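You operate a simulated robot arm through the tools that you are given. There is no shell and no other tool.

Carry out the task below with a simulated two-armed robot. There is one attempt and no reset: what you move stays moved.

## Task
Pack core 62 in the open carton and seal it under the press.
Fine: shut the lid, push the slide to its end, press the knob till the blue tab is on.

The check looks at the end state, three seconds after you hand in, the way a careful person would. Anything else that was tipped, shoved, dropped, spilled or broken makes it a failure. Lids that push on must go on centred and level and be pressed home; caps that screw on are set level and turned clockwise until they are tight.

## Robot
Two 7-joint arms with fingered hands on one trunk that stands fixed in place. Base frame: the origin is at the foot of the trunk, x ahead of it, y to its left, z up. Readings come in mm, rad, newtons and seconds.
The left shoulder is at [21, 269, 1147], the right one opposite. Each reaches about 1298 mm from its shoulder. Payload 5 kg a hand.
The tool frame of a hand sits at the grasp point between the pads (the TCP): z along the fingers, y along the line on which they close. The tips reach 42 mm beyond it. The gripper opens to 208 mm; its body begins 119 mm behind the TCP. The gripper is a hand of 4 fingers: y runs from the thumb to the fingers, the wrist lies at [0, 0, -317] in the tool frame, and closing takes about 1.5 s.
Orientation is that of the tool frame in the base frame, as a unit quaternion [w, x, y, z]. With the fingers straight down and closing along the base's y, the tool's x points along the base's -x, its y along +y and its z along -z.

## Interface
- The arms move only by the tool arm_command. It takes "left_series", "right_series" or both (then of equal length, played together; a hand with none holds still); each is a list of rows, each an object (a shift or turn left out is 0, a gripper value left out holds the last) with "offset": the shift along the base's x, y, z in mm, a list of three; "angular": the turn, a rotation vector about the base's x, y, z in rad, a list of three. In form: [{"offset": [dx, dy, dz], "angular": [rx, ry, rz]}, ...]. A call has 1 to 20 rows; each row is the pose to reach, as a shift and turn from the pose commanded when the call began. "left_hand" and "right_hand" are, for a hand that has rows, the finger opening in mm, from 0 to 208, set as the call begins (left out, the last holds). Rows are played at 5 a second. More than 50 mm and 0.15 rad between two rows, or a gripper value outside its range, and nothing of the call is played. A pose out of reach is approached as far as the arm can. The call stops where the force on the tool passes 90 N (or 10 N more than at its start, if that is more) or the arm is blocked; 0.2 s more then pass. The fingers move at their own pace (about 153 mm/s each) and stop on an object; they squeeze with about 34 N. The grip force told is the motor's: it shows also when the fingers shut on nothing. Time passes only in rows, and 0.2 s behind the last, so rows that repeat a pose let the fingers close. It gives the time, the measured TCP pose, the force on the tool (base axes), the opening and the grip force at its end, in the units of the frame above (readings bear some noise), with the torque about the TCP (base axes, N m) and any sound that the robot's microphone picked up.
- Cameras (640 x 400 px; columns grow to the right, rows downward): "scene" is now at [163.6, 15.5, 1448.9]; the picture's right is [0.07, -1.00, 0.00], its down [-0.34, -0.02, -0.94] and it looks along [0.94, 0.06, -0.34] (base axes); focal length 214 px, centre (320, 200). "left" rides on the left gripper at [-94, 1, -146] in its tool frame; the picture's right is [-0.01, -1.00, 0.00], its down [0.84, -0.01, -0.54] and it looks along [0.54, -0.01, 0.84] (tool axes); focal length 280 px, centre (320, 200). "right" rides on the right gripper at [94, 1, -146] in its tool frame; the picture's right is [-0.01, 1.00, 0.00], its down [-0.84, -0.01, -0.54] and it looks along [-0.54, -0.01, 0.84] (tool axes); focal length 280 px, centre (320, 200). There is no depth. A picture from a camera that has moved, and an enlarged one, comes with that camera's place and axes in the base frame and with its lens. The place of the scene camera against the robot may be out by one fixed shift of up to 18 mm in any direction.
- capture(camera): a new picture of that camera. The clock stands still meanwhile.
- raise_lower(by): moves the trunk up (or, below 0, down) by that many mm; the arms and the scene camera ride with it, the base frame stays. It gives what a move gives, with no picture.
- grasp_type(shape, hand): the hand has 4 fingers and takes this shape, open, in about a second: jaw (thumb against the fingers, like two jaws); tri (thumb and two fingers); tip (a fingertip pinch); poke (one finger out to press); point (the index stretched); flat (the hand flat); cup (the hand cupped); fist (a fist). The gripper value then closes the fingers along that shape, each until it touches; the sizes above hold for jaw. It gives what a move gives, with no picture.
- aim_head(pan, tilt): turns the head with the scene camera to pan (to the left, within 1.396 rad either way) and tilt (down, from -0.506 to 1.204), counted from straight ahead of the robot (the tilt from the chest, where the trunk bows). It gives what a move gives.
- enlarge(camera, box): a new picture of the part [left, top, right, bottom] of that camera's present view, enlarged. The clock stands still meanwhile.
- sign_off(): hands the job in; it is judged then, once.

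Places have to be worked out from the pictures, the camera data and where the tool is seen. Open the grippers and draw the arms clear of the work before you hand the job in, unless the task says otherwise.

The tools are called after "Emit:" as name(argument=value, ...) on one line, values as JSON. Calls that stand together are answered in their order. arm_command: Moves the arms, as the interface text tells. Its arguments: {"type":"object","properties":{"left_series":{"type":"array"},"left_hand":{"type":"number"},"right_series":{"type":"array"},"right_hand":{"type":"number"}},"required":[]} The other tools are called the same way: raise_lower (by) moves the trunk up or down; grasp_type (shape, hand) gives the hand a shape; aim_head (pan, tilt) turns the head that bears the scene camera; capture (camera) takes a picture; enlarge (camera, box) takes an enlarged picture of a part of a camera's view; sign_off () hands the job in.

At the start:

```text
t: 0.0
left_position: [585.4, 335.1, 1412.2]
left_tool_rot: [0.0, -0.033, 0.999, 0.0]
left_contact_force: [-0.5, 0.1, 0.1]
left_torque: [-0.02, 0.0, 0.0]
left_opening: 207.8
left_grasp_force: 0.0
left_shape: jaw
right_position: [548.1, -158.4, 1464.8]
right_tool_rot: [0.001, -0.032, 0.999, 0.001]
right_contact_force: [1.3, -0.6, 0.2]
right_torque: [-0.01, 0.01, 0.0]
right_opening: 207.7
right_grasp_force: 0.1
right_shape: jaw
trunk travel left (down, up): [-525.0, 96.0]
head pan, tilt (commanded): [0.066, 0.351]
```

scene: 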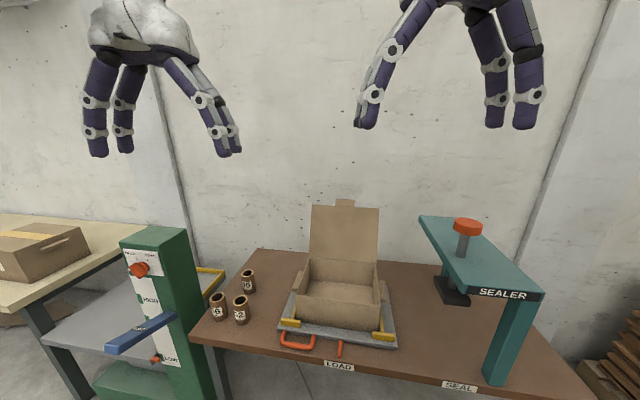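
right: 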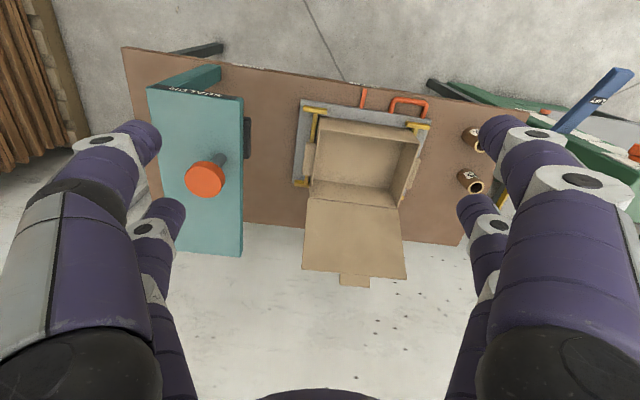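
left: 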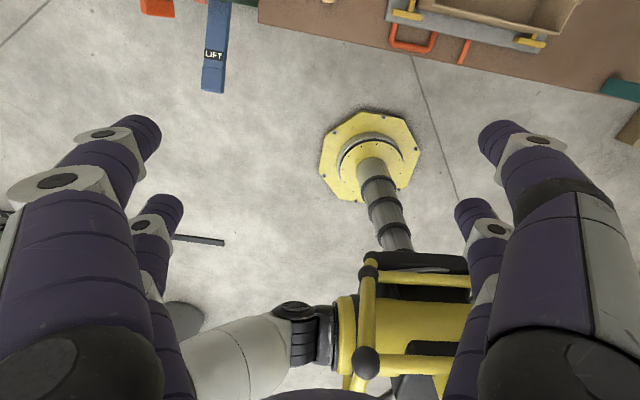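

I'll start by looking closely at the bench: the three cores, the carton on the slide, and the sealer.

Emit:
enlarge(camera="scene", box=[180, 240, 300, 340])

Emit:
enlarge(camera="scene", box=[260, 190, 420, 370])

Emit:
enlarge(camera="scene", box=[390, 200, 590, 400])

Emit:
enlarge(camera="scene", box=[80, 220, 240, 400])

Emit:
enlarge(camera="right", box=[280, 70, 500, 300])

```text
4.00 times, centred on (240, 290) of scene
camera zoom: at [163.6, 15.5, 1448.9], right [0.07, -1.0, 0.0], down [-0.34, -0.02, -0.94], along [0.94, 0.06, -0.34], focal length 858 px, centre (640, -160)
```

zoom: 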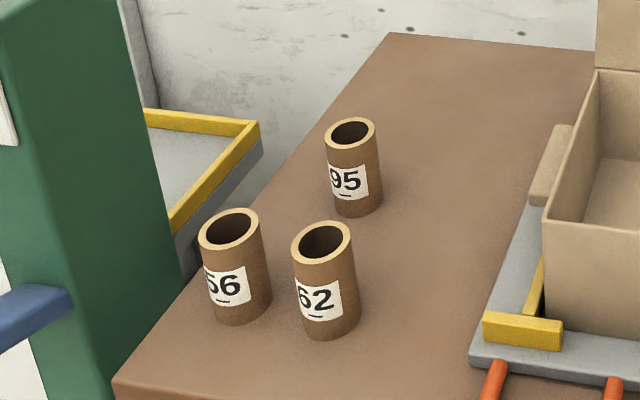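

```text
2.22 times, centred on (340, 280) of scene
camera zoom: at [163.6, 15.5, 1448.9], right [0.07, -1.0, 0.0], down [-0.34, -0.02, -0.94], along [0.94, 0.06, -0.34], focal length 477 px, centre (276, 22)
```

zoom: 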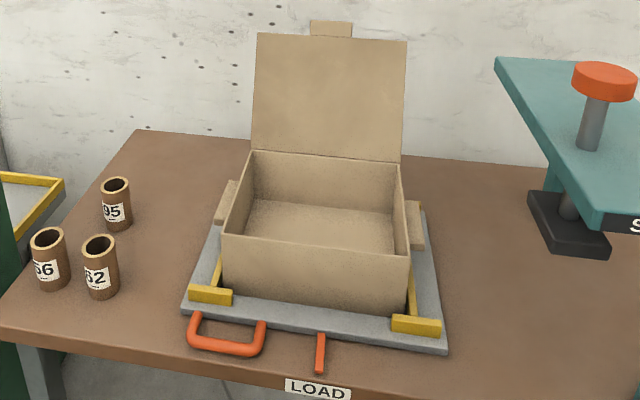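

```text
2.00 times, centred on (490, 300) of scene
camera zoom: at [163.6, 15.5, 1448.9], right [0.07, -1.0, 0.0], down [-0.34, -0.02, -0.94], along [0.94, 0.06, -0.34], focal length 429 px, centre (-20, 0)
```

zoom: 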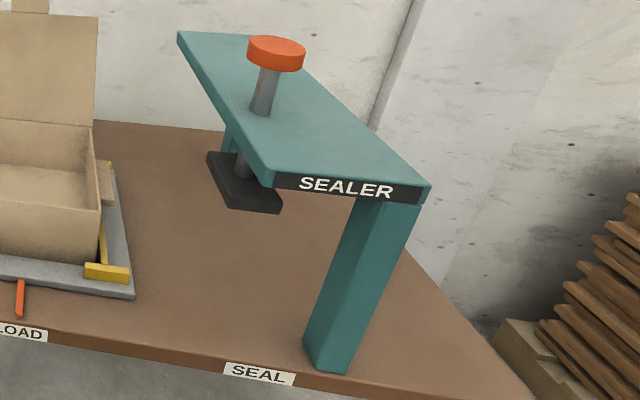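

```text
2.22 times, centred on (160, 310) of scene
camera zoom: at [163.6, 15.5, 1448.9], right [0.07, -1.0, 0.0], down [-0.34, -0.02, -0.94], along [0.94, 0.06, -0.34], focal length 477 px, centre (676, -44)
```

zoom: 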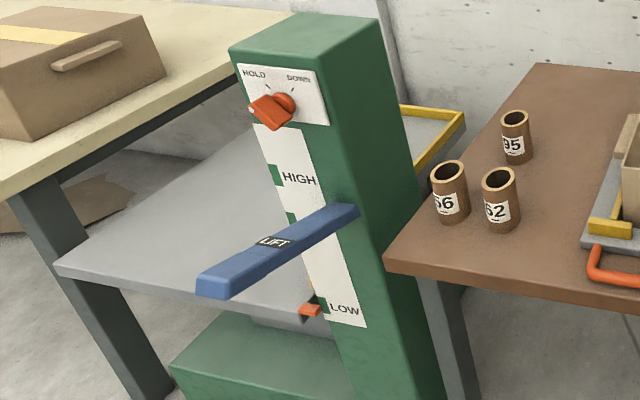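

```text
1.74 times, centred on (390, 185) of right
camera zoom: at [455.2, -163.9, 1611.4], right [-0.05, 1.0, 0.0], down [0.84, 0.04, 0.54], along [0.54, 0.03, -0.84], focal length 488 px, centre (198, 226)
```

zoom: 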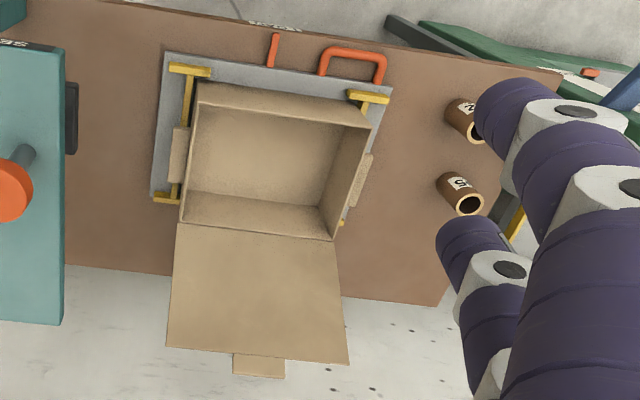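

The bench shows cores 95, 56 and 62 at the left (62 is the near-right one, roughly at [752, 343, top 843]), the carton on a sliding tray, and the sealer at the right. I'll bring the left hand over the cores at a safe height so its wrist camera can look at them.

Emit:
arm_command(left_series=[{"offset": [25, 0, -35]}, {"offset": [50, 0, -70]}, {"offset": [75, 0, -105]}, {"offset": [100, 0, -140]}, {"offset": [125, 0, -175]}, {"offset": [150, 0, -200]}, {"offset": [175, 0, -225]}, {"offset": [200, 0, -250]}, {"offset": [225, 0, -270]}, {"offset": [250, 0, -290]}, {"offset": [275, 0, -305]}, {"offset": [295, 0, -320]}, {"offset": [295, 0, -320]}])

Emit:
capture(camera="left")

Emit:
capture(camera="scene")

Emit:
capture(camera="right")

```text
t: 2.8
left_position: [883.4, 333.5, 1092.1]
left_tool_rot: [0.0, -0.033, 0.999, 0.0]
left_contact_force: [-1.0, 0.2, 0.6]
left_torque: [0.03, -0.03, 0.0]
left_opening: 207.9
left_grasp_force: 0.0
left_shape: jaw
right_position: [548.9, -158.8, 1466.7]
right_tool_rot: [0.001, -0.032, 0.999, 0.001]
right_contact_force: [-0.5, 0.3, 0.4]
right_torque: [0.0, -0.12, 0.01]
right_opening: 207.9
right_grasp_force: 0.0
right_shape: jaw
trunk travel left (down, up): [-525.0, 96.0]
head pan, tilt (commanded): [0.066, 0.351]
```

```text
taken
camera left: at [976.0, 342.4, 1236.2], right [0.08, -1.0, 0.0], down [-0.84, -0.07, 0.54], along [-0.54, -0.04, -0.84], focal length 280 px, centre (320, 200)
```

left: 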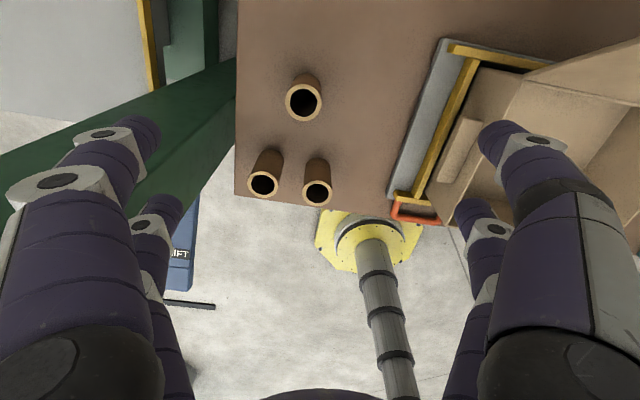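

```text
taken
camera scene: at [163.1, 15.4, 1449.1], right [0.07, -1.0, 0.0], down [-0.34, -0.02, -0.94], along [0.94, 0.06, -0.34], focal length 214 px, centre (320, 200)
```

scene: 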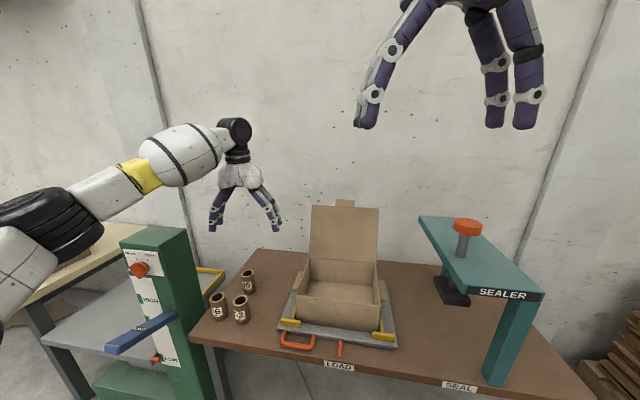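

```text
taken
camera right: at [454.4, -164.0, 1611.8], right [-0.05, 1.0, 0.0], down [0.84, 0.04, 0.54], along [0.54, 0.03, -0.84], focal length 280 px, centre (320, 200)
```

right: 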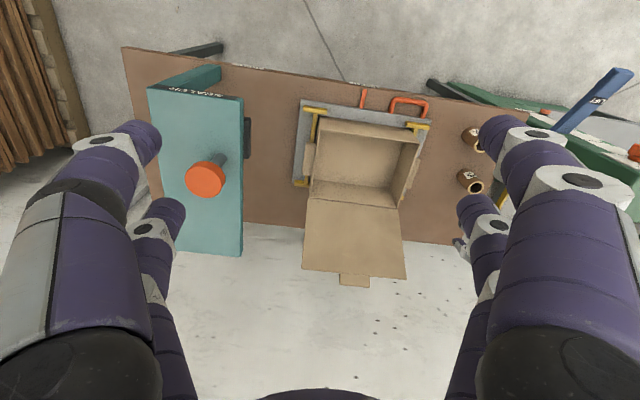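

The left wrist camera sees all three cores clearly. I'll zoom in for accurate pixel positions.

Emit:
enlarge(camera="left", box=[230, 60, 350, 220])

Emit:
enlarge(camera="left", box=[380, 0, 640, 240])

Emit:
enlarge(camera="scene", box=[180, 100, 300, 250])

```text
2.50 times, centred on (290, 140) of left
camera zoom: at [976.0, 342.4, 1236.2], right [0.08, -1.0, 0.0], down [-0.84, -0.07, 0.54], along [-0.54, -0.04, -0.84], focal length 701 px, centre (395, 350)
```

zoom: 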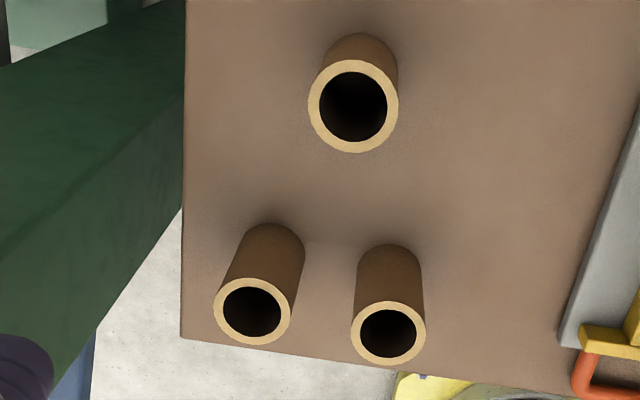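

```text
1.67 times, centred on (510, 120) of left
camera zoom: at [976.0, 342.4, 1236.2], right [0.08, -1.0, 0.0], down [-0.84, -0.07, 0.54], along [-0.54, -0.04, -0.84], focal length 467 px, centre (3, 333)
```

zoom: 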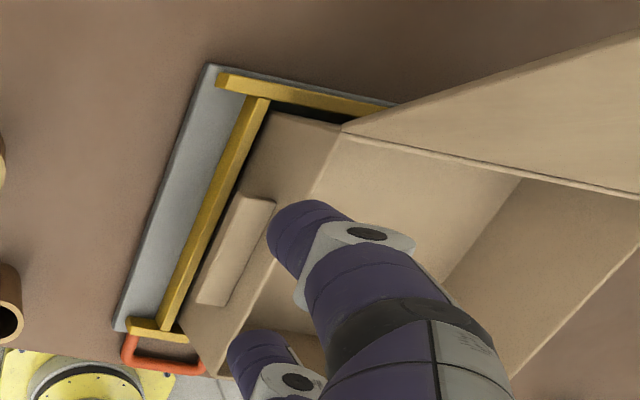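

```text
2.67 times, centred on (240, 175) of scene
camera zoom: at [163.1, 15.4, 1449.1], right [0.07, -1.0, 0.0], down [-0.34, -0.02, -0.94], along [0.94, 0.06, -0.34], focal length 572 px, centre (533, 267)
```

zoom: 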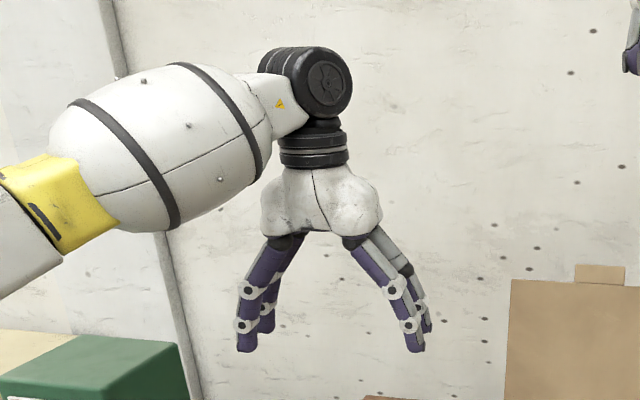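

The three cores are well separated from each other, with 62 at about [742, 327] and 56 about 87 mm to its left, so I should close the fingers along x. I'll turn the left hand about +82° about z, moving it above core 62 and staying high, then look again.

Emit:
arm_command(left_series=[{"offset": [-14, -1, 0], "angular": [0, 0, 0.1426]}, {"offset": [-28, -1, 0], "angular": [0, 0, 0.2852]}, {"offset": [-42, -2, 0], "angular": [0, 0, 0.4278]}, {"offset": [-56, -3, 0], "angular": [0, 0, 0.5704]}, {"offset": [-70, -4, 0], "angular": [0, 0, 0.713]}, {"offset": [-84, -5, 0], "angular": [0, 0, 0.8556]}, {"offset": [-98, -5, 0], "angular": [0, 0, 0.9982]}, {"offset": [-112, -6, 0], "angular": [0, 0, 1.1408]}, {"offset": [-126, -6, 0], "angular": [0, 0, 1.2834]}, {"offset": [-138, -7, 0], "angular": [0, 0, 1.426]}, {"offset": [-138, -7, 0], "angular": [0, 0, 1.426]}])

Emit:
capture(camera="left")

Emit:
capture(camera="scene")

```text
t: 5.2
left_position: [741.9, 326.5, 1090.1]
left_tool_rot: [0.0, -0.679, 0.734, 0.0]
left_contact_force: [-0.3, -0.5, 0.6]
left_torque: [-0.02, 0.01, -0.01]
left_opening: 207.8
left_grasp_force: 0.0
left_shape: jaw
right_position: [549.1, -158.3, 1464.7]
right_tool_rot: [0.001, -0.033, 0.999, 0.001]
right_contact_force: [-0.1, -0.2, 0.4]
right_torque: [-0.01, -0.04, 0.02]
right_opening: 207.5
right_grasp_force: 0.0
right_shape: jaw
trunk travel left (down, up): [-525.0, 96.0]
head pan, tilt (commanded): [0.066, 0.351]
```

```text
taken
camera left: at [747.0, 420.6, 1236.1], right [1.0, -0.06, 0.0], down [-0.05, -0.84, 0.54], along [-0.03, -0.54, -0.84], focal length 280 px, centre (320, 200)
```

left: 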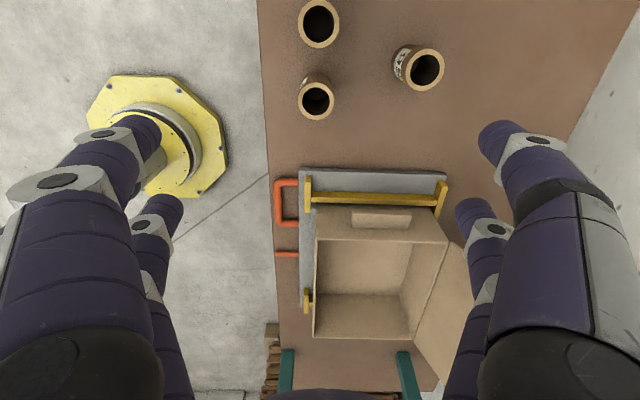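

```text
taken
camera scene: at [163.6, 15.4, 1448.9], right [0.07, -1.0, 0.0], down [-0.34, -0.02, -0.94], along [0.94, 0.06, -0.34], focal length 214 px, centre (320, 200)
```

scene: 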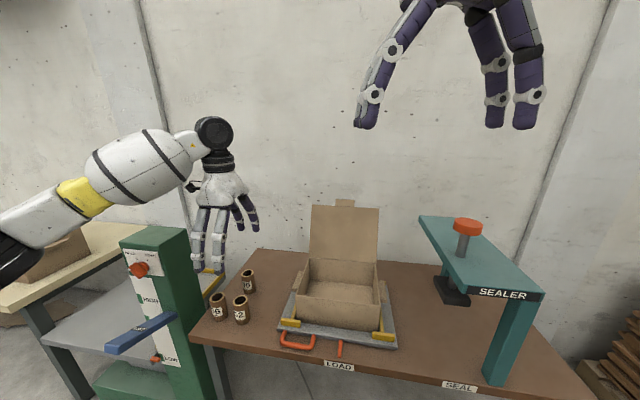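

Rotation succeeded. I'll zoom in on the cores and the carton from this second viewpoint to triangulate.

Emit:
enlarge(camera="left", box=[260, 0, 460, 125])

Emit:
enlarge(camera="left", box=[260, 160, 480, 400])

```text
3.20 times, centred on (360, 62) of left
camera zoom: at [747.0, 420.6, 1236.1], right [1.0, -0.06, 0.0], down [-0.05, -0.84, 0.54], along [-0.03, -0.54, -0.84], focal length 897 px, centre (192, 640)
```

zoom: 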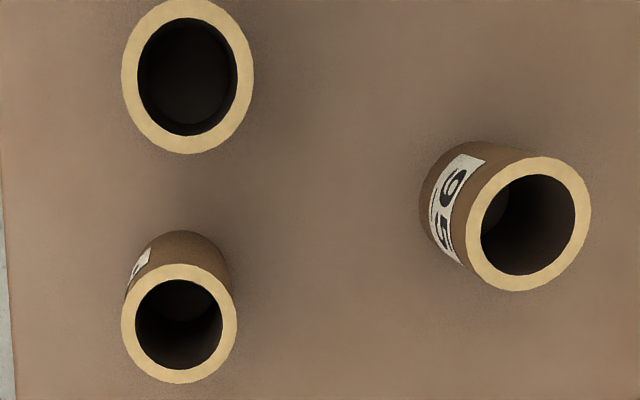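

```text
1.67 times, centred on (370, 280) of left
camera zoom: at [747.0, 420.6, 1236.1], right [1.0, -0.06, 0.0], down [-0.05, -0.84, 0.54], along [-0.03, -0.54, -0.84], focal length 467 px, centre (237, 67)
```

zoom: 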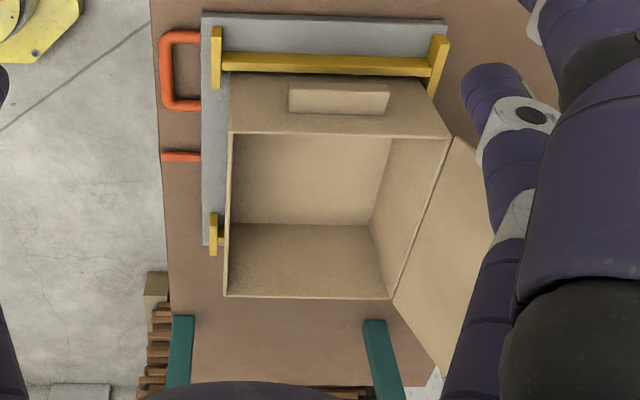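

Triangulating both views puts the top of core 62 at about [737, 327, 842], diameter about 49 mm, height about 90 mm, on a table at z≈753. The carton rim is at z≈884, centred near [818, -31] with a yaw of about -5°. I'll narrow the fingers and come down to just above the core.

Emit:
arm_command(left_series=[{"offset": [-1, 0, -40]}, {"offset": [-3, 0, -80]}, {"offset": [-4, -1, -120]}, {"offset": [-5, -1, -160]}, {"offset": [-5, -1, -185]}, {"offset": [-5, -1, -185]}, {"offset": [-5, -1, -185]}], left_hand=110)

Emit:
capture(camera="left")

Emit:
enlarge(camera="scene", box=[160, 180, 320, 340])

```text
t: 6.8
left_position: [737.0, 325.7, 906.5]
left_tool_rot: [0.0, -0.679, 0.734, 0.001]
left_contact_force: [1.7, 1.1, 0.1]
left_torque: [-0.02, 0.02, -0.02]
left_opening: 110.9
left_grasp_force: 0.1
left_shape: jaw
right_position: [549.2, -158.5, 1464.8]
right_tool_rot: [0.0, -0.033, 0.999, 0.002]
right_contact_force: [-0.1, -0.3, 0.1]
right_torque: [0.0, 0.07, 0.0]
right_opening: 207.9
right_grasp_force: 0.1
right_shape: jaw
trunk travel left (down, up): [-525.0, 96.0]
head pan, tilt (commanded): [0.066, 0.351]
```

```text
taken
camera left: at [743.7, 419.3, 1051.5], right [1.0, -0.06, 0.0], down [-0.05, -0.84, 0.54], along [-0.03, -0.54, -0.84], focal length 280 px, centre (320, 200)
```

left: 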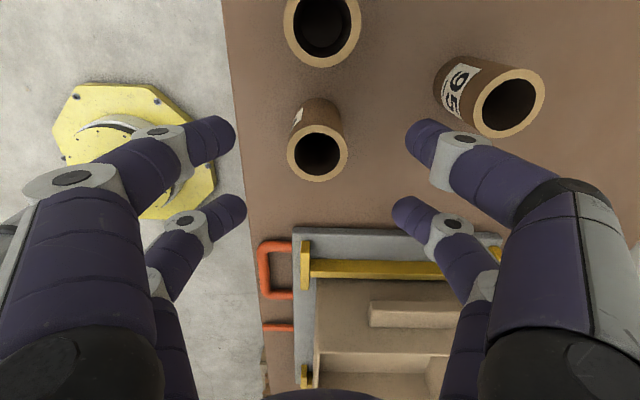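

```text
2.50 times, centred on (240, 260) of scene
camera zoom: at [163.8, 15.6, 1448.9], right [0.07, -1.0, 0.0], down [-0.34, -0.02, -0.94], along [0.94, 0.06, -0.34], focal length 536 px, centre (520, 50)
```

zoom: 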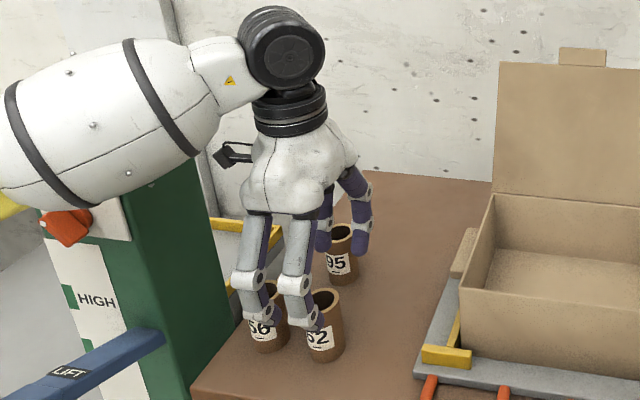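

The jaw shape is two fingers against two, spaced wide compared to this 49 mm core. I'll rise a little and look at the "tri" shape to see whether it grips a round core better.

Emit:
arm_command(left_series=[{"offset": [0, 0, 40]}, {"offset": [0, 0, 80]}, {"offset": [0, 0, 80]}])

Emit:
grasp_type(shape="tri", hand="left")

Emit:
capture(camera="left")

Emit:
enlarge(camera="scene", box=[160, 180, 320, 340])

```text
t: 7.6
left_position: [736.9, 325.7, 985.5]
left_tool_rot: [0.0, -0.679, 0.734, 0.0]
left_contact_force: [0.2, 0.0, -0.1]
left_torque: [-0.02, 0.0, -0.02]
left_opening: 110.5
left_grasp_force: 0.1
left_shape: jaw
right_position: [548.8, -158.6, 1464.5]
right_tool_rot: [0.001, -0.033, 0.999, 0.001]
right_contact_force: [-0.4, 0.2, -0.9]
right_torque: [-0.02, 0.02, -0.02]
right_opening: 207.9
right_grasp_force: 0.0
right_shape: jaw
trunk travel left (down, up): [-525.0, 96.0]
head pan, tilt (commanded): [0.066, 0.351]
```

```text
t: 8.5
left_position: [736.5, 325.9, 985.6]
left_tool_rot: [0.001, -0.679, 0.734, 0.0]
left_contact_force: [-0.1, 0.8, 0.6]
left_torque: [0.0, -0.02, 0.03]
left_opening: 208.0
left_grasp_force: 0.0
left_shape: tri
right_position: [549.5, -159.0, 1464.9]
right_tool_rot: [0.001, -0.032, 0.999, 0.001]
right_contact_force: [0.0, -0.1, 1.0]
right_torque: [-0.01, -0.02, -0.03]
right_opening: 207.9
right_grasp_force: 0.0
right_shape: jaw
trunk travel left (down, up): [-525.0, 96.0]
head pan, tilt (commanded): [0.066, 0.351]
```

```text
taken
camera left: at [741.9, 418.9, 1131.3], right [1.0, -0.06, 0.0], down [-0.05, -0.84, 0.54], along [-0.03, -0.54, -0.84], focal length 280 px, centre (320, 200)
```

left: 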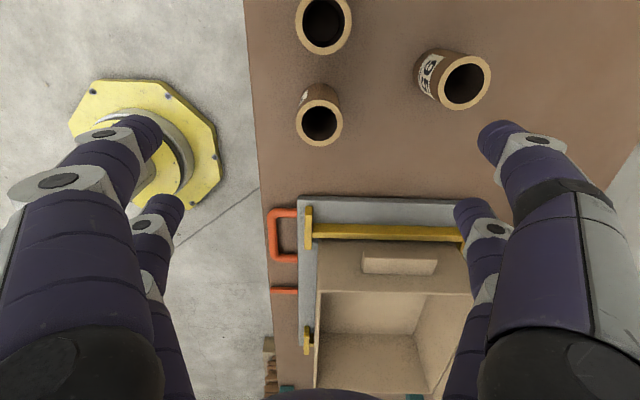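

```text
2.50 times, centred on (240, 260) of scene
camera zoom: at [163.5, 15.4, 1448.9], right [0.07, -1.0, 0.0], down [-0.34, -0.02, -0.94], along [0.94, 0.06, -0.34], focal length 536 px, centre (520, 50)
```

zoom: 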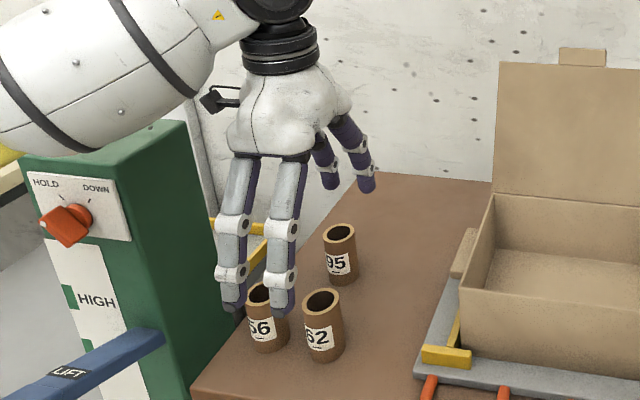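

Open, the two shapes look alike, so I'll close "tri" partially in the air to see which fingers take part.

Emit:
arm_command(left_series=[{"offset": [0, 0, 0]}, {"offset": [0, 0, 0]}, {"offset": [0, 0, 0]}, {"offset": [0, 0, 0]}, {"offset": [0, 0, 0]}], left_hand=50)

Emit:
capture(camera="left")

Emit:
enlarge(camera="scene", box=[160, 180, 320, 340])

```text
t: 9.7
left_position: [736.1, 324.8, 984.5]
left_tool_rot: [0.0, -0.679, 0.734, 0.001]
left_contact_force: [0.8, 1.1, -0.3]
left_torque: [0.02, -0.02, 0.02]
left_opening: 50.5
left_grasp_force: 0.2
left_shape: tri
right_position: [549.0, -156.9, 1465.9]
right_tool_rot: [0.001, -0.033, 0.999, 0.002]
right_contact_force: [-1.0, -0.3, -0.6]
right_torque: [-0.02, 0.0, 0.0]
right_opening: 207.8
right_grasp_force: 0.1
right_shape: jaw
trunk travel left (down, up): [-525.0, 96.0]
head pan, tilt (commanded): [0.066, 0.351]
```

```text
taken
camera left: at [742.0, 418.9, 1131.3], right [1.0, -0.06, 0.0], down [-0.05, -0.84, 0.54], along [-0.03, -0.54, -0.84], focal length 280 px, centre (320, 200)
```

left: 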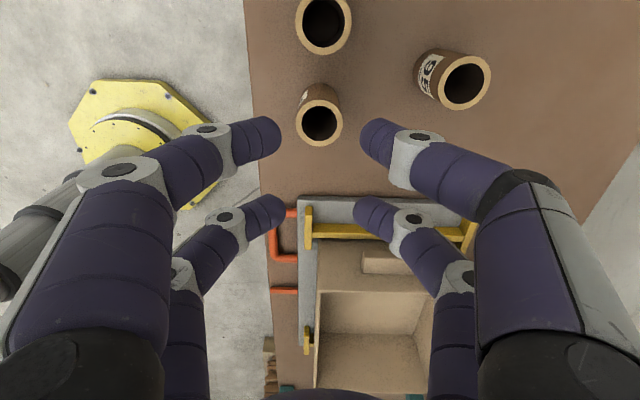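

```text
2.50 times, centred on (240, 260) of scene
camera zoom: at [163.6, 15.5, 1448.9], right [0.07, -1.0, 0.0], down [-0.34, -0.02, -0.94], along [0.94, 0.06, -0.34], focal length 536 px, centre (520, 50)
```

zoom: 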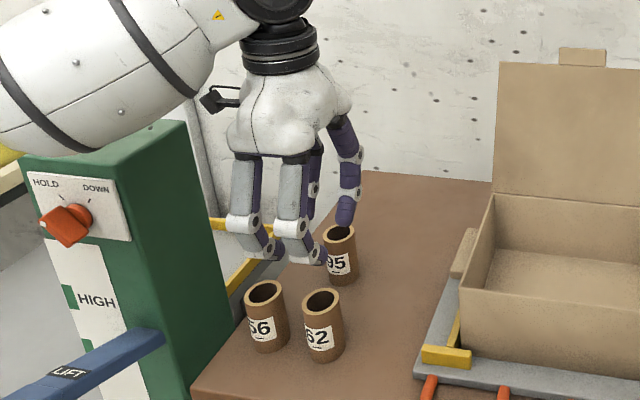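

In "tri" all four fingers still close in two rows about ±33 mm apart, too wide to hold a 49 mm core centrally. I'll check the "tip" shape the same way.

Emit:
grasp_type(shape="tip", hand="left")

Emit:
arm_command(left_series=[{"offset": [0, 0, 0]}, {"offset": [0, 0, 0]}, {"offset": [0, 0, 0]}, {"offset": [0, 0, 0]}, {"offset": [0, 0, 0]}], left_hand=50)

Emit:
capture(camera="left")

Emit:
enlarge(camera="scene", box=[160, 180, 320, 340])

```text
t: 10.6
left_position: [736.6, 325.6, 985.4]
left_tool_rot: [0.001, -0.679, 0.735, 0.0]
left_contact_force: [-0.3, -0.7, 0.4]
left_torque: [0.02, 0.03, -0.02]
left_opening: 207.8
left_grasp_force: 0.0
left_shape: tip
right_position: [548.3, -158.6, 1465.0]
right_tool_rot: [0.0, -0.032, 0.999, 0.001]
right_contact_force: [0.0, 0.5, 0.8]
right_torque: [-0.01, 0.02, -0.01]
right_opening: 208.0
right_grasp_force: 0.0
right_shape: jaw
trunk travel left (down, up): [-525.0, 96.0]
head pan, tilt (commanded): [0.066, 0.351]
```

```text
t: 11.8
left_position: [736.2, 325.8, 985.0]
left_tool_rot: [-0.001, -0.679, 0.734, 0.0]
left_contact_force: [-0.1, -0.2, 0.7]
left_torque: [0.0, -0.03, -0.02]
left_opening: 50.3
left_grasp_force: 0.0
left_shape: tip
right_position: [548.8, -158.7, 1465.5]
right_tool_rot: [0.001, -0.032, 0.999, 0.001]
right_contact_force: [-0.2, -0.1, 0.4]
right_torque: [0.01, -0.02, 0.01]
right_opening: 207.9
right_grasp_force: 0.0
right_shape: jaw
trunk travel left (down, up): [-525.0, 96.0]
head pan, tilt (commanded): [0.066, 0.351]
```

```text
taken
camera left: at [742.0, 418.9, 1131.3], right [1.0, -0.06, 0.0], down [-0.05, -0.84, 0.54], along [-0.03, -0.54, -0.84], focal length 280 px, centre (320, 200)
```

left: 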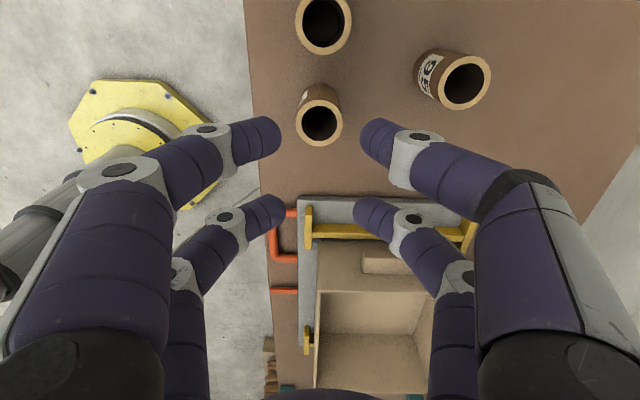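

```text
2.50 times, centred on (240, 260) of scene
camera zoom: at [163.6, 15.5, 1448.9], right [0.07, -1.0, 0.0], down [-0.34, -0.02, -0.94], along [0.94, 0.06, -0.34], focal length 536 px, centre (520, 50)
```

zoom: 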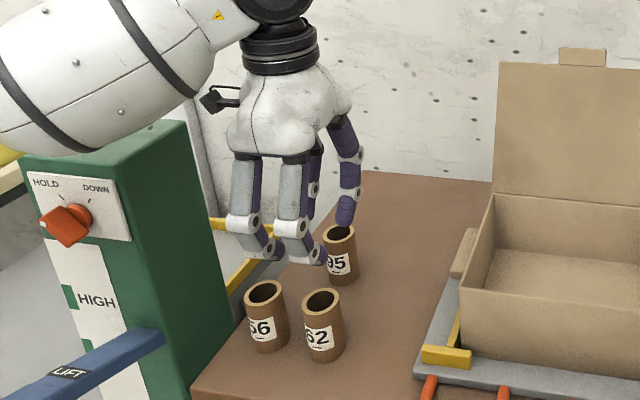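

All shapes place the fingers in two rows at about ±32 mm, so I'll pinch the core with only one opposing pair (the +y row), offsetting the hand so the other pair closes in free space on the carton side. Back to jaw, then move to TCP ≈ [734.5, 295.6, 905] with a 100 mm opening.

Emit:
grasp_type(shape="jaw", hand="left")

Emit:
arm_command(left_series=[{"offset": [-1, -15, 0]}, {"offset": [-2, -30, 0]}, {"offset": [-2, -30, -40]}, {"offset": [-2, -30, -75]}, {"offset": [-2, -30, -75]}, {"offset": [-2, -30, -75]}], left_hand=100)

Emit:
capture(camera="left")

Emit:
enlarge(camera="scene", box=[160, 180, 320, 340])

```text
t: 12.7
left_position: [737.2, 325.7, 985.3]
left_tool_rot: [0.0, -0.678, 0.735, 0.0]
left_contact_force: [-0.1, 0.3, 0.1]
left_torque: [0.0, -0.03, 0.03]
left_opening: 207.6
left_grasp_force: 0.0
left_shape: jaw
right_position: [548.4, -157.7, 1465.2]
right_tool_rot: [0.001, -0.033, 0.999, 0.001]
right_contact_force: [0.6, 0.2, 0.1]
right_torque: [0.01, -0.01, 0.0]
right_opening: 207.8
right_grasp_force: 0.1
right_shape: jaw
trunk travel left (down, up): [-525.0, 96.0]
head pan, tilt (commanded): [0.066, 0.351]
```

```text
t: 14.1
left_position: [736.6, 296.4, 913.2]
left_tool_rot: [0.0, -0.678, 0.735, 0.0]
left_contact_force: [-0.7, 0.3, 0.5]
left_torque: [-0.02, 0.04, 0.0]
left_opening: 100.2
left_grasp_force: 0.0
left_shape: jaw
right_position: [548.6, -158.1, 1465.3]
right_tool_rot: [0.0, -0.033, 0.999, 0.001]
right_contact_force: [-0.1, -0.1, -0.4]
right_torque: [0.0, 0.02, 0.01]
right_opening: 207.9
right_grasp_force: 0.2
right_shape: jaw
trunk travel left (down, up): [-525.0, 96.0]
head pan, tilt (commanded): [0.066, 0.351]
```

```text
taken
camera left: at [742.4, 389.2, 1058.5], right [1.0, -0.06, 0.0], down [-0.05, -0.84, 0.54], along [-0.03, -0.54, -0.84], focal length 280 px, centre (320, 200)
```

left: 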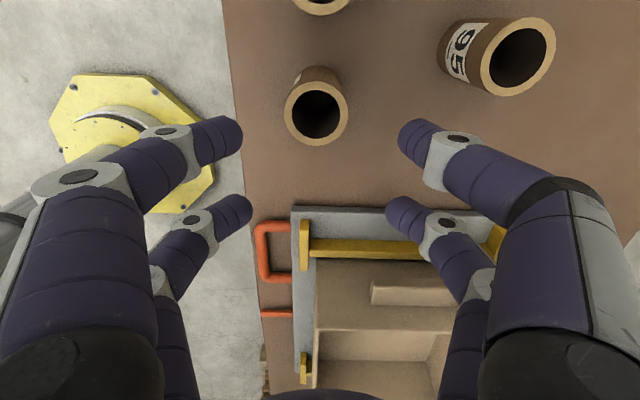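

```text
2.50 times, centred on (240, 260) of scene
camera zoom: at [163.6, 15.5, 1448.9], right [0.07, -1.0, 0.0], down [-0.34, -0.02, -0.94], along [0.94, 0.06, -0.34], focal length 536 px, centre (520, 50)
```

zoom: 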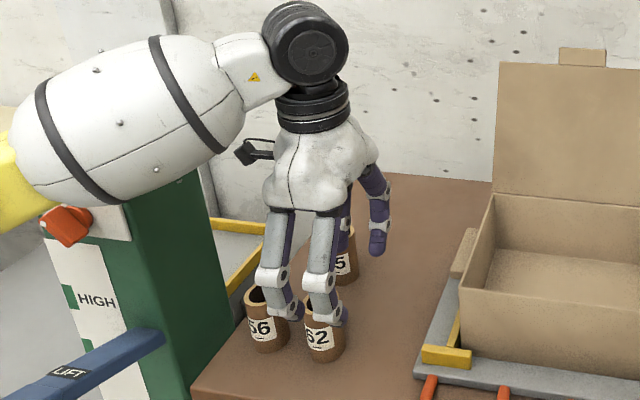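

Core 62 is in view slightly off the pair's centre line by about 2 mm; I'll correct that and descend to TCP z≈846, so the tips straddle the upper core.

Emit:
arm_command(left_series=[{"offset": [-2, 1, -20]}, {"offset": [-2, 1, -40]}, {"offset": [-2, 1, -55]}, {"offset": [-2, 1, -67]}, {"offset": [-2, 1, -67]}], left_hand=80)

Emit:
capture(camera="left")

Emit:
enlarge(camera="scene", box=[180, 220, 300, 340])

```text
t: 15.3
left_position: [734.0, 296.1, 845.8]
left_tool_rot: [0.001, -0.678, 0.735, 0.0]
left_contact_force: [0.4, -0.3, -0.6]
left_torque: [0.01, 0.02, -0.01]
left_opening: 80.5
left_grasp_force: 0.0
left_shape: jaw
right_position: [547.9, -158.5, 1465.6]
right_tool_rot: [0.001, -0.033, 0.999, 0.001]
right_contact_force: [0.3, 0.4, 0.0]
right_torque: [-0.02, -0.03, 0.01]
right_opening: 207.8
right_grasp_force: 0.1
right_shape: jaw
trunk travel left (down, up): [-525.0, 96.0]
head pan, tilt (commanded): [0.066, 0.351]
```

```text
taken
camera left: at [739.7, 389.4, 991.2], right [1.0, -0.06, 0.0], down [-0.05, -0.84, 0.54], along [-0.03, -0.54, -0.84], focal length 280 px, centre (320, 200)
```

left: 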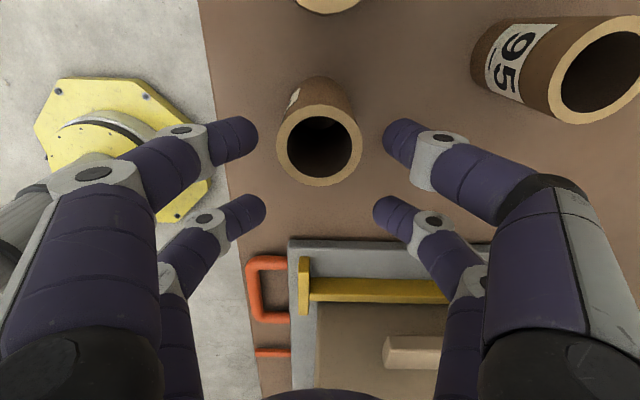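

```text
3.33 times, centred on (240, 280) of scene
camera zoom: at [163.5, 15.4, 1449.0], right [0.07, -1.0, 0.0], down [-0.34, -0.02, -0.94], along [0.94, 0.06, -0.34], focal length 715 px, centre (587, -67)
```

zoom: 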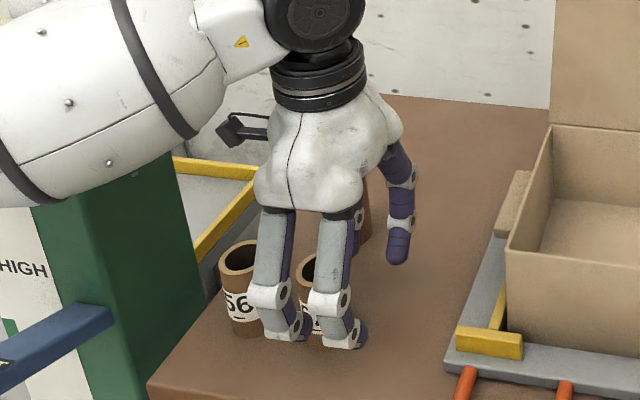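

The core sits between the +y finger pair, a couple of mm toward +y. I'll nudge 2.5 mm in +y and close the fingers gently on it.

Emit:
arm_command(left_series=[{"offset": [0, 2.5, 0]}, {"offset": [0, 2.5, 0]}, {"offset": [0, 2.5, 0]}, {"offset": [0, 2.5, 0]}, {"offset": [0, 2.5, 0]}, {"offset": [0, 2.5, 0]}, {"offset": [0, 2.5, 0]}], left_hand=20)

Emit:
capture(camera="left")

Emit:
enlarge(camera="scene", box=[180, 220, 300, 340])

```text
t: 16.9
left_position: [734.8, 300.2, 845.5]
left_tool_rot: [0.001, -0.678, 0.735, 0.0]
left_contact_force: [-0.4, 0.0, -0.1]
left_torque: [-0.04, -0.03, 0.03]
left_opening: 23.6
left_grasp_force: 33.9
left_shape: jaw
right_position: [548.2, -158.2, 1465.1]
right_tool_rot: [0.001, -0.032, 0.999, 0.002]
right_contact_force: [0.6, -0.3, 0.0]
right_torque: [0.01, 0.03, -0.03]
right_opening: 207.9
right_grasp_force: 0.0
right_shape: jaw
trunk travel left (down, up): [-525.0, 96.0]
head pan, tilt (commanded): [0.066, 0.351]
```

```text
taken
camera left: at [739.8, 392.5, 990.8], right [1.0, -0.06, 0.0], down [-0.05, -0.84, 0.54], along [-0.03, -0.54, -0.84], focal length 280 px, centre (320, 200)
```

left: 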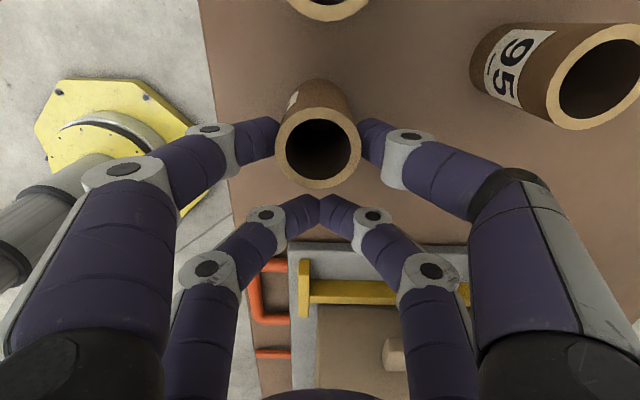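

```text
3.33 times, centred on (240, 280) of scene
camera zoom: at [163.6, 15.5, 1448.9], right [0.07, -1.0, 0.0], down [-0.34, -0.02, -0.94], along [0.94, 0.06, -0.34], focal length 715 px, centre (587, -67)
```

zoom: 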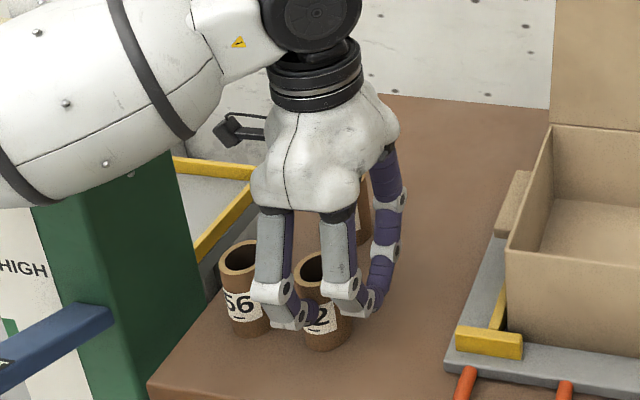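

The +y pair has pinched core 62 with 34 N while the other pair closed freely. I'll lift slowly 60 mm and check that it comes along upright.

Emit:
arm_command(left_series=[{"offset": [0, 0, 5]}, {"offset": [0, 0, 15]}, {"offset": [0, 0, 30]}, {"offset": [0, 0, 45]}, {"offset": [0, 0, 60]}, {"offset": [0, 0, 60]}])

Emit:
capture(camera="left")

Emit:
enlarge(camera="scene", box=[180, 200, 300, 320])

```text
t: 18.3
left_position: [735.5, 299.7, 903.8]
left_tool_rot: [0.001, -0.679, 0.734, 0.0]
left_contact_force: [-0.6, -0.4, -0.7]
left_torque: [-0.03, 0.0, 0.01]
left_opening: 23.5
left_grasp_force: 34.1
left_shape: jaw
right_position: [548.6, -158.8, 1464.6]
right_tool_rot: [0.001, -0.032, 0.999, 0.001]
right_contact_force: [0.5, 0.7, -0.1]
right_torque: [-0.02, -0.01, 0.03]
right_opening: 207.9
right_grasp_force: 0.0
right_shape: jaw
trunk travel left (down, up): [-525.0, 96.0]
head pan, tilt (commanded): [0.066, 0.351]
```

```text
taken
camera left: at [740.8, 393.3, 1048.3], right [1.0, -0.06, 0.0], down [-0.05, -0.84, 0.54], along [-0.03, -0.54, -0.84], focal length 280 px, centre (320, 200)
```

left: 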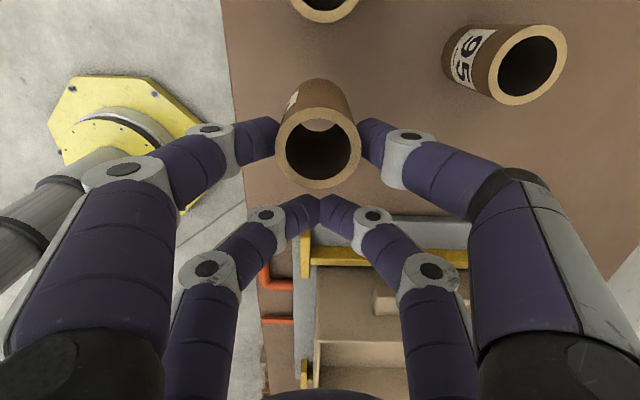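

```text
3.33 times, centred on (240, 260) of scene
camera zoom: at [163.8, 15.6, 1448.8], right [0.07, -1.0, 0.0], down [-0.34, -0.02, -0.94], along [0.94, 0.06, -0.34], focal length 715 px, centre (587, 0)
```

zoom: 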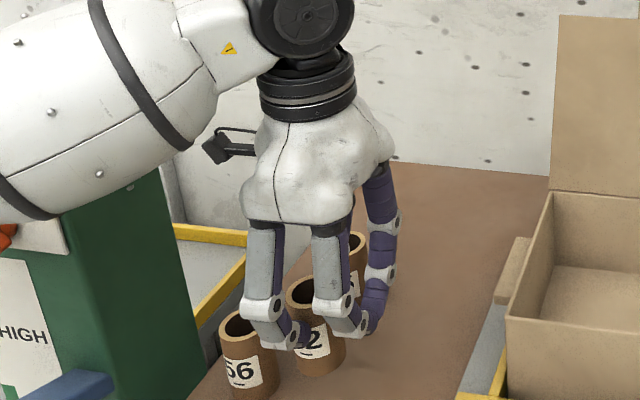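

Core 62 is held upright and clear. I'll raise it well above the carton rim and carry it over the carton's middle, moving the right hand aside to the right at the same time.

Emit:
arm_command(left_series=[{"offset": [0, 0, 25]}, {"offset": [0, 0, 55]}, {"offset": [0, 0, 90]}, {"offset": [0, 0, 120]}, {"offset": [0, 0, 145]}, {"offset": [4, -18, 145]}, {"offset": [10, -45, 145]}, {"offset": [17, -75, 145]}, {"offset": [24, -108, 145]}, {"offset": [31, -140, 145]}, {"offset": [38, -172, 145]}, {"offset": [45, -204, 145]}, {"offset": [52, -236, 145]}, {"offset": [60, -268, 145]}, {"offset": [67, -300, 145]}, {"offset": [74, -330, 145]}, {"offset": [79, -352, 145]}, {"offset": [81, -363, 145]}, {"offset": [81, -363, 145]}], right_series=[{"offset": [0, -20, 0]}, {"offset": [0, -45, 0]}, {"offset": [0, -70, 0]}, {"offset": [0, -95, 0]}, {"offset": [0, -120, 0]}, {"offset": [0, -145, 0]}, {"offset": [0, -170, 0]}, {"offset": [0, -190, 0]}, {"offset": [0, -210, 0]}, {"offset": [0, -230, 0]}, {"offset": [0, -240, 0]}, {"offset": [0, -240, 0]}, {"offset": [0, -240, 0]}, {"offset": [0, -240, 0]}, {"offset": [0, -240, 0]}, {"offset": [0, -240, 0]}, {"offset": [0, -240, 0]}, {"offset": [0, -240, 0]}, {"offset": [0, -240, 0]}])

Emit:
capture(camera="left")

Emit:
capture(camera="scene")

Emit:
capture(camera="right")

```text
t: 22.3
left_position: [813.9, -61.9, 1048.1]
left_tool_rot: [0.0, -0.679, 0.734, 0.001]
left_contact_force: [-0.2, 0.3, -0.2]
left_torque: [-0.06, 0.02, 0.01]
left_opening: 23.5
left_grasp_force: 34.2
left_shape: jaw
right_position: [549.5, -400.2, 1464.2]
right_tool_rot: [0.001, -0.033, 0.999, 0.001]
right_contact_force: [-0.7, -0.2, 0.4]
right_torque: [-0.02, 0.0, 0.03]
right_opening: 208.1
right_grasp_force: 0.0
right_shape: jaw
trunk travel left (down, up): [-525.0, 96.0]
head pan, tilt (commanded): [0.066, 0.351]
```

```text
taken
camera left: at [818.7, 30.1, 1193.3], right [1.0, -0.06, 0.0], down [-0.05, -0.84, 0.54], along [-0.03, -0.54, -0.84], focal length 280 px, centre (320, 200)
```

left: 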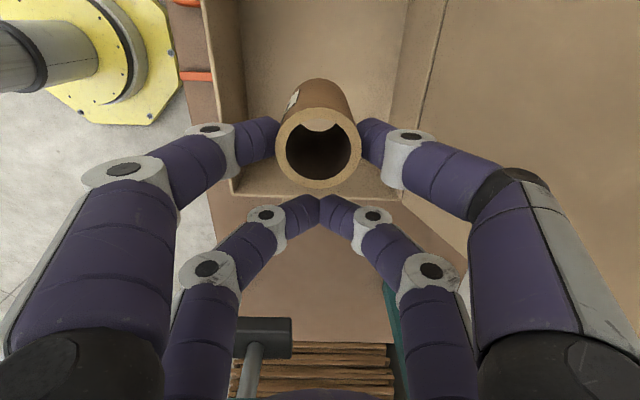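

```text
taken
camera scene: at [163.7, 15.6, 1448.9], right [0.07, -1.0, 0.0], down [-0.34, -0.02, -0.94], along [0.94, 0.06, -0.34], focal length 214 px, centre (320, 200)
```

scene: 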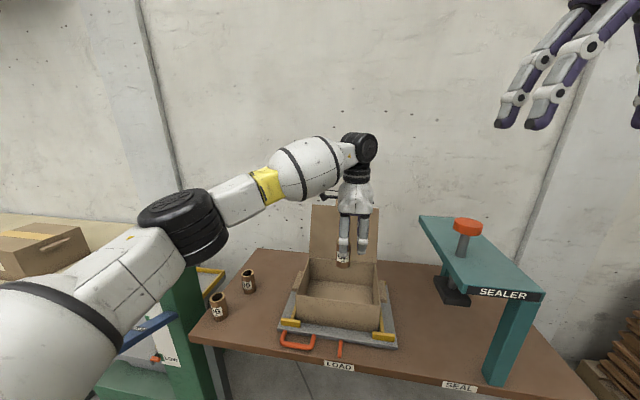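

```text
taken
camera right: at [455.3, -405.3, 1610.9], right [-0.05, 1.0, 0.0], down [0.84, 0.04, 0.54], along [0.54, 0.03, -0.84], focal length 280 px, centre (320, 200)
```

right: 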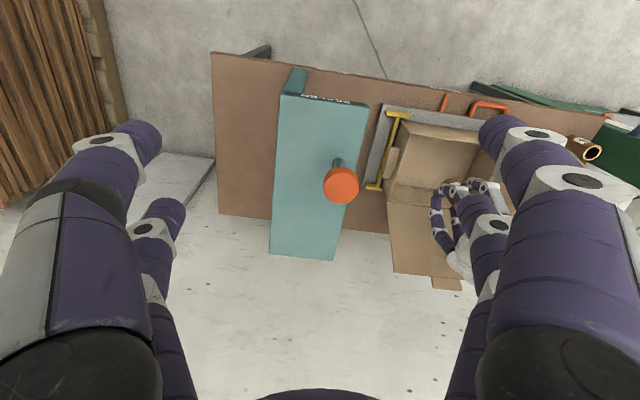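

The core hangs over the carton's centre. I'll lower it into the carton, to about 20 mm above the expected floor, then feel for contact.

Emit:
arm_command(left_series=[{"offset": [1, 0, -30]}, {"offset": [1, 0, -60]}, {"offset": [1, 0, -90]}, {"offset": [1, 0, -120]}, {"offset": [1, 0, -145]}, {"offset": [1, 0, -160]}, {"offset": [1, 0, -160]}])

Emit:
capture(camera="left")

Emit:
enlarge(camera="scene", box=[260, 190, 420, 370])

Emit:
enlarge(camera="right", box=[260, 60, 520, 300])

```text
t: 23.9
left_position: [816.9, -62.7, 890.1]
left_tool_rot: [0.0, -0.679, 0.734, 0.0]
left_contact_force: [-0.2, -0.9, -0.8]
left_torque: [-0.04, -0.01, -0.02]
left_opening: 23.8
left_grasp_force: 33.9
left_shape: jaw
right_position: [549.1, -399.4, 1464.2]
right_tool_rot: [0.001, -0.032, 0.999, 0.001]
right_contact_force: [-0.2, 0.1, -0.6]
right_torque: [-0.02, 0.01, 0.02]
right_opening: 207.9
right_grasp_force: 0.1
right_shape: jaw
trunk travel left (down, up): [-525.0, 96.0]
head pan, tilt (commanded): [0.066, 0.351]
```

```text
taken
camera left: at [822.3, 30.4, 1035.2], right [1.0, -0.06, 0.0], down [-0.05, -0.84, 0.54], along [-0.03, -0.54, -0.84], focal length 280 px, centre (320, 200)
```

left: 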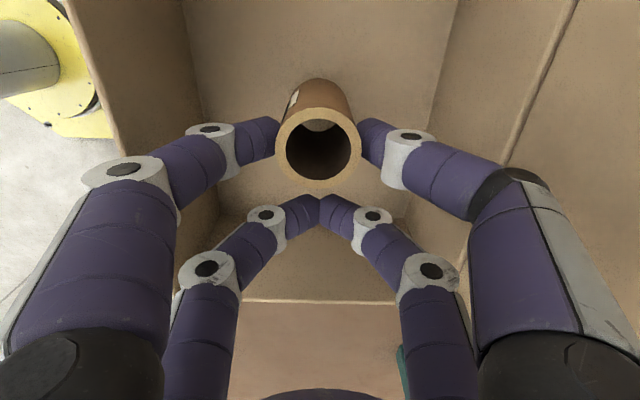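

```text
2.22 times, centred on (340, 280) of scene
camera zoom: at [163.6, 15.5, 1449.0], right [0.07, -1.0, 0.0], down [-0.34, -0.02, -0.94], along [0.94, 0.06, -0.34], focal length 477 px, centre (276, 22)
```

zoom: 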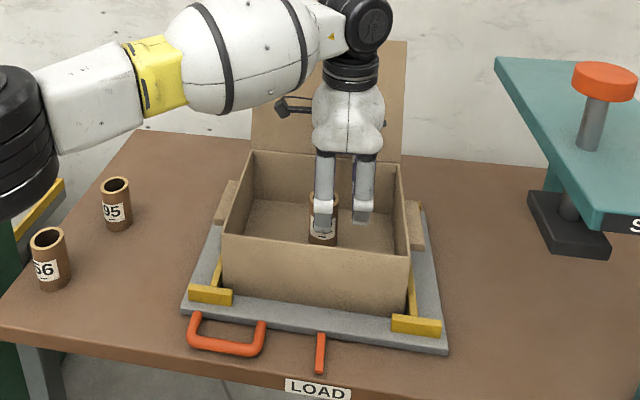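

```text
1.67 times, centred on (390, 180) of right
camera zoom: at [455.1, -405.5, 1610.9], right [-0.05, 1.0, 0.0], down [0.84, 0.04, 0.54], along [0.54, 0.03, -0.84], focal length 467 px, centre (203, 233)
```

zoom: 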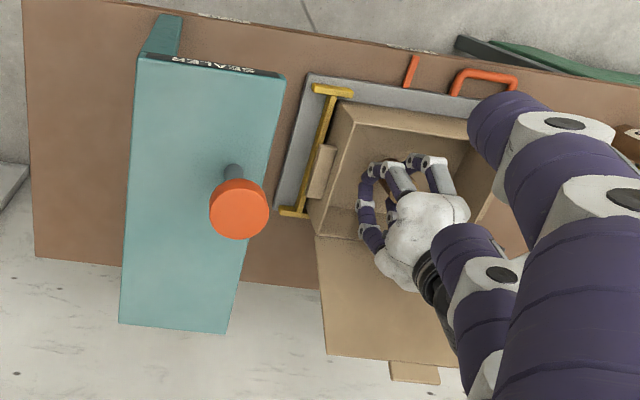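

Inside the carton now with no contact. I'll lower in small steps, watching the vertical force for floor contact.

Emit:
arm_command(left_series=[{"offset": [0, 0, -4]}, {"offset": [0, 0, -8]}, {"offset": [0, 0, -12]}, {"offset": [0, 0, -16]}, {"offset": [0, 0, -16]}])

```text
t: 25.1
left_position: [814.4, -63.0, 872.6]
left_tool_rot: [0.0, -0.679, 0.734, -0.001]
left_contact_force: [-0.6, 0.1, -0.7]
left_torque: [0.0, 0.02, 0.03]
left_opening: 23.9
left_grasp_force: 34.3
left_shape: jaw
right_position: [549.0, -400.5, 1464.8]
right_tool_rot: [0.001, -0.032, 0.999, 0.001]
right_contact_force: [0.0, -0.7, 0.4]
right_torque: [0.01, 0.01, 0.0]
right_opening: 208.0
right_grasp_force: 0.0
right_shape: jaw
trunk travel left (down, up): [-525.0, 96.0]
head pan, tilt (commanded): [0.066, 0.351]
```

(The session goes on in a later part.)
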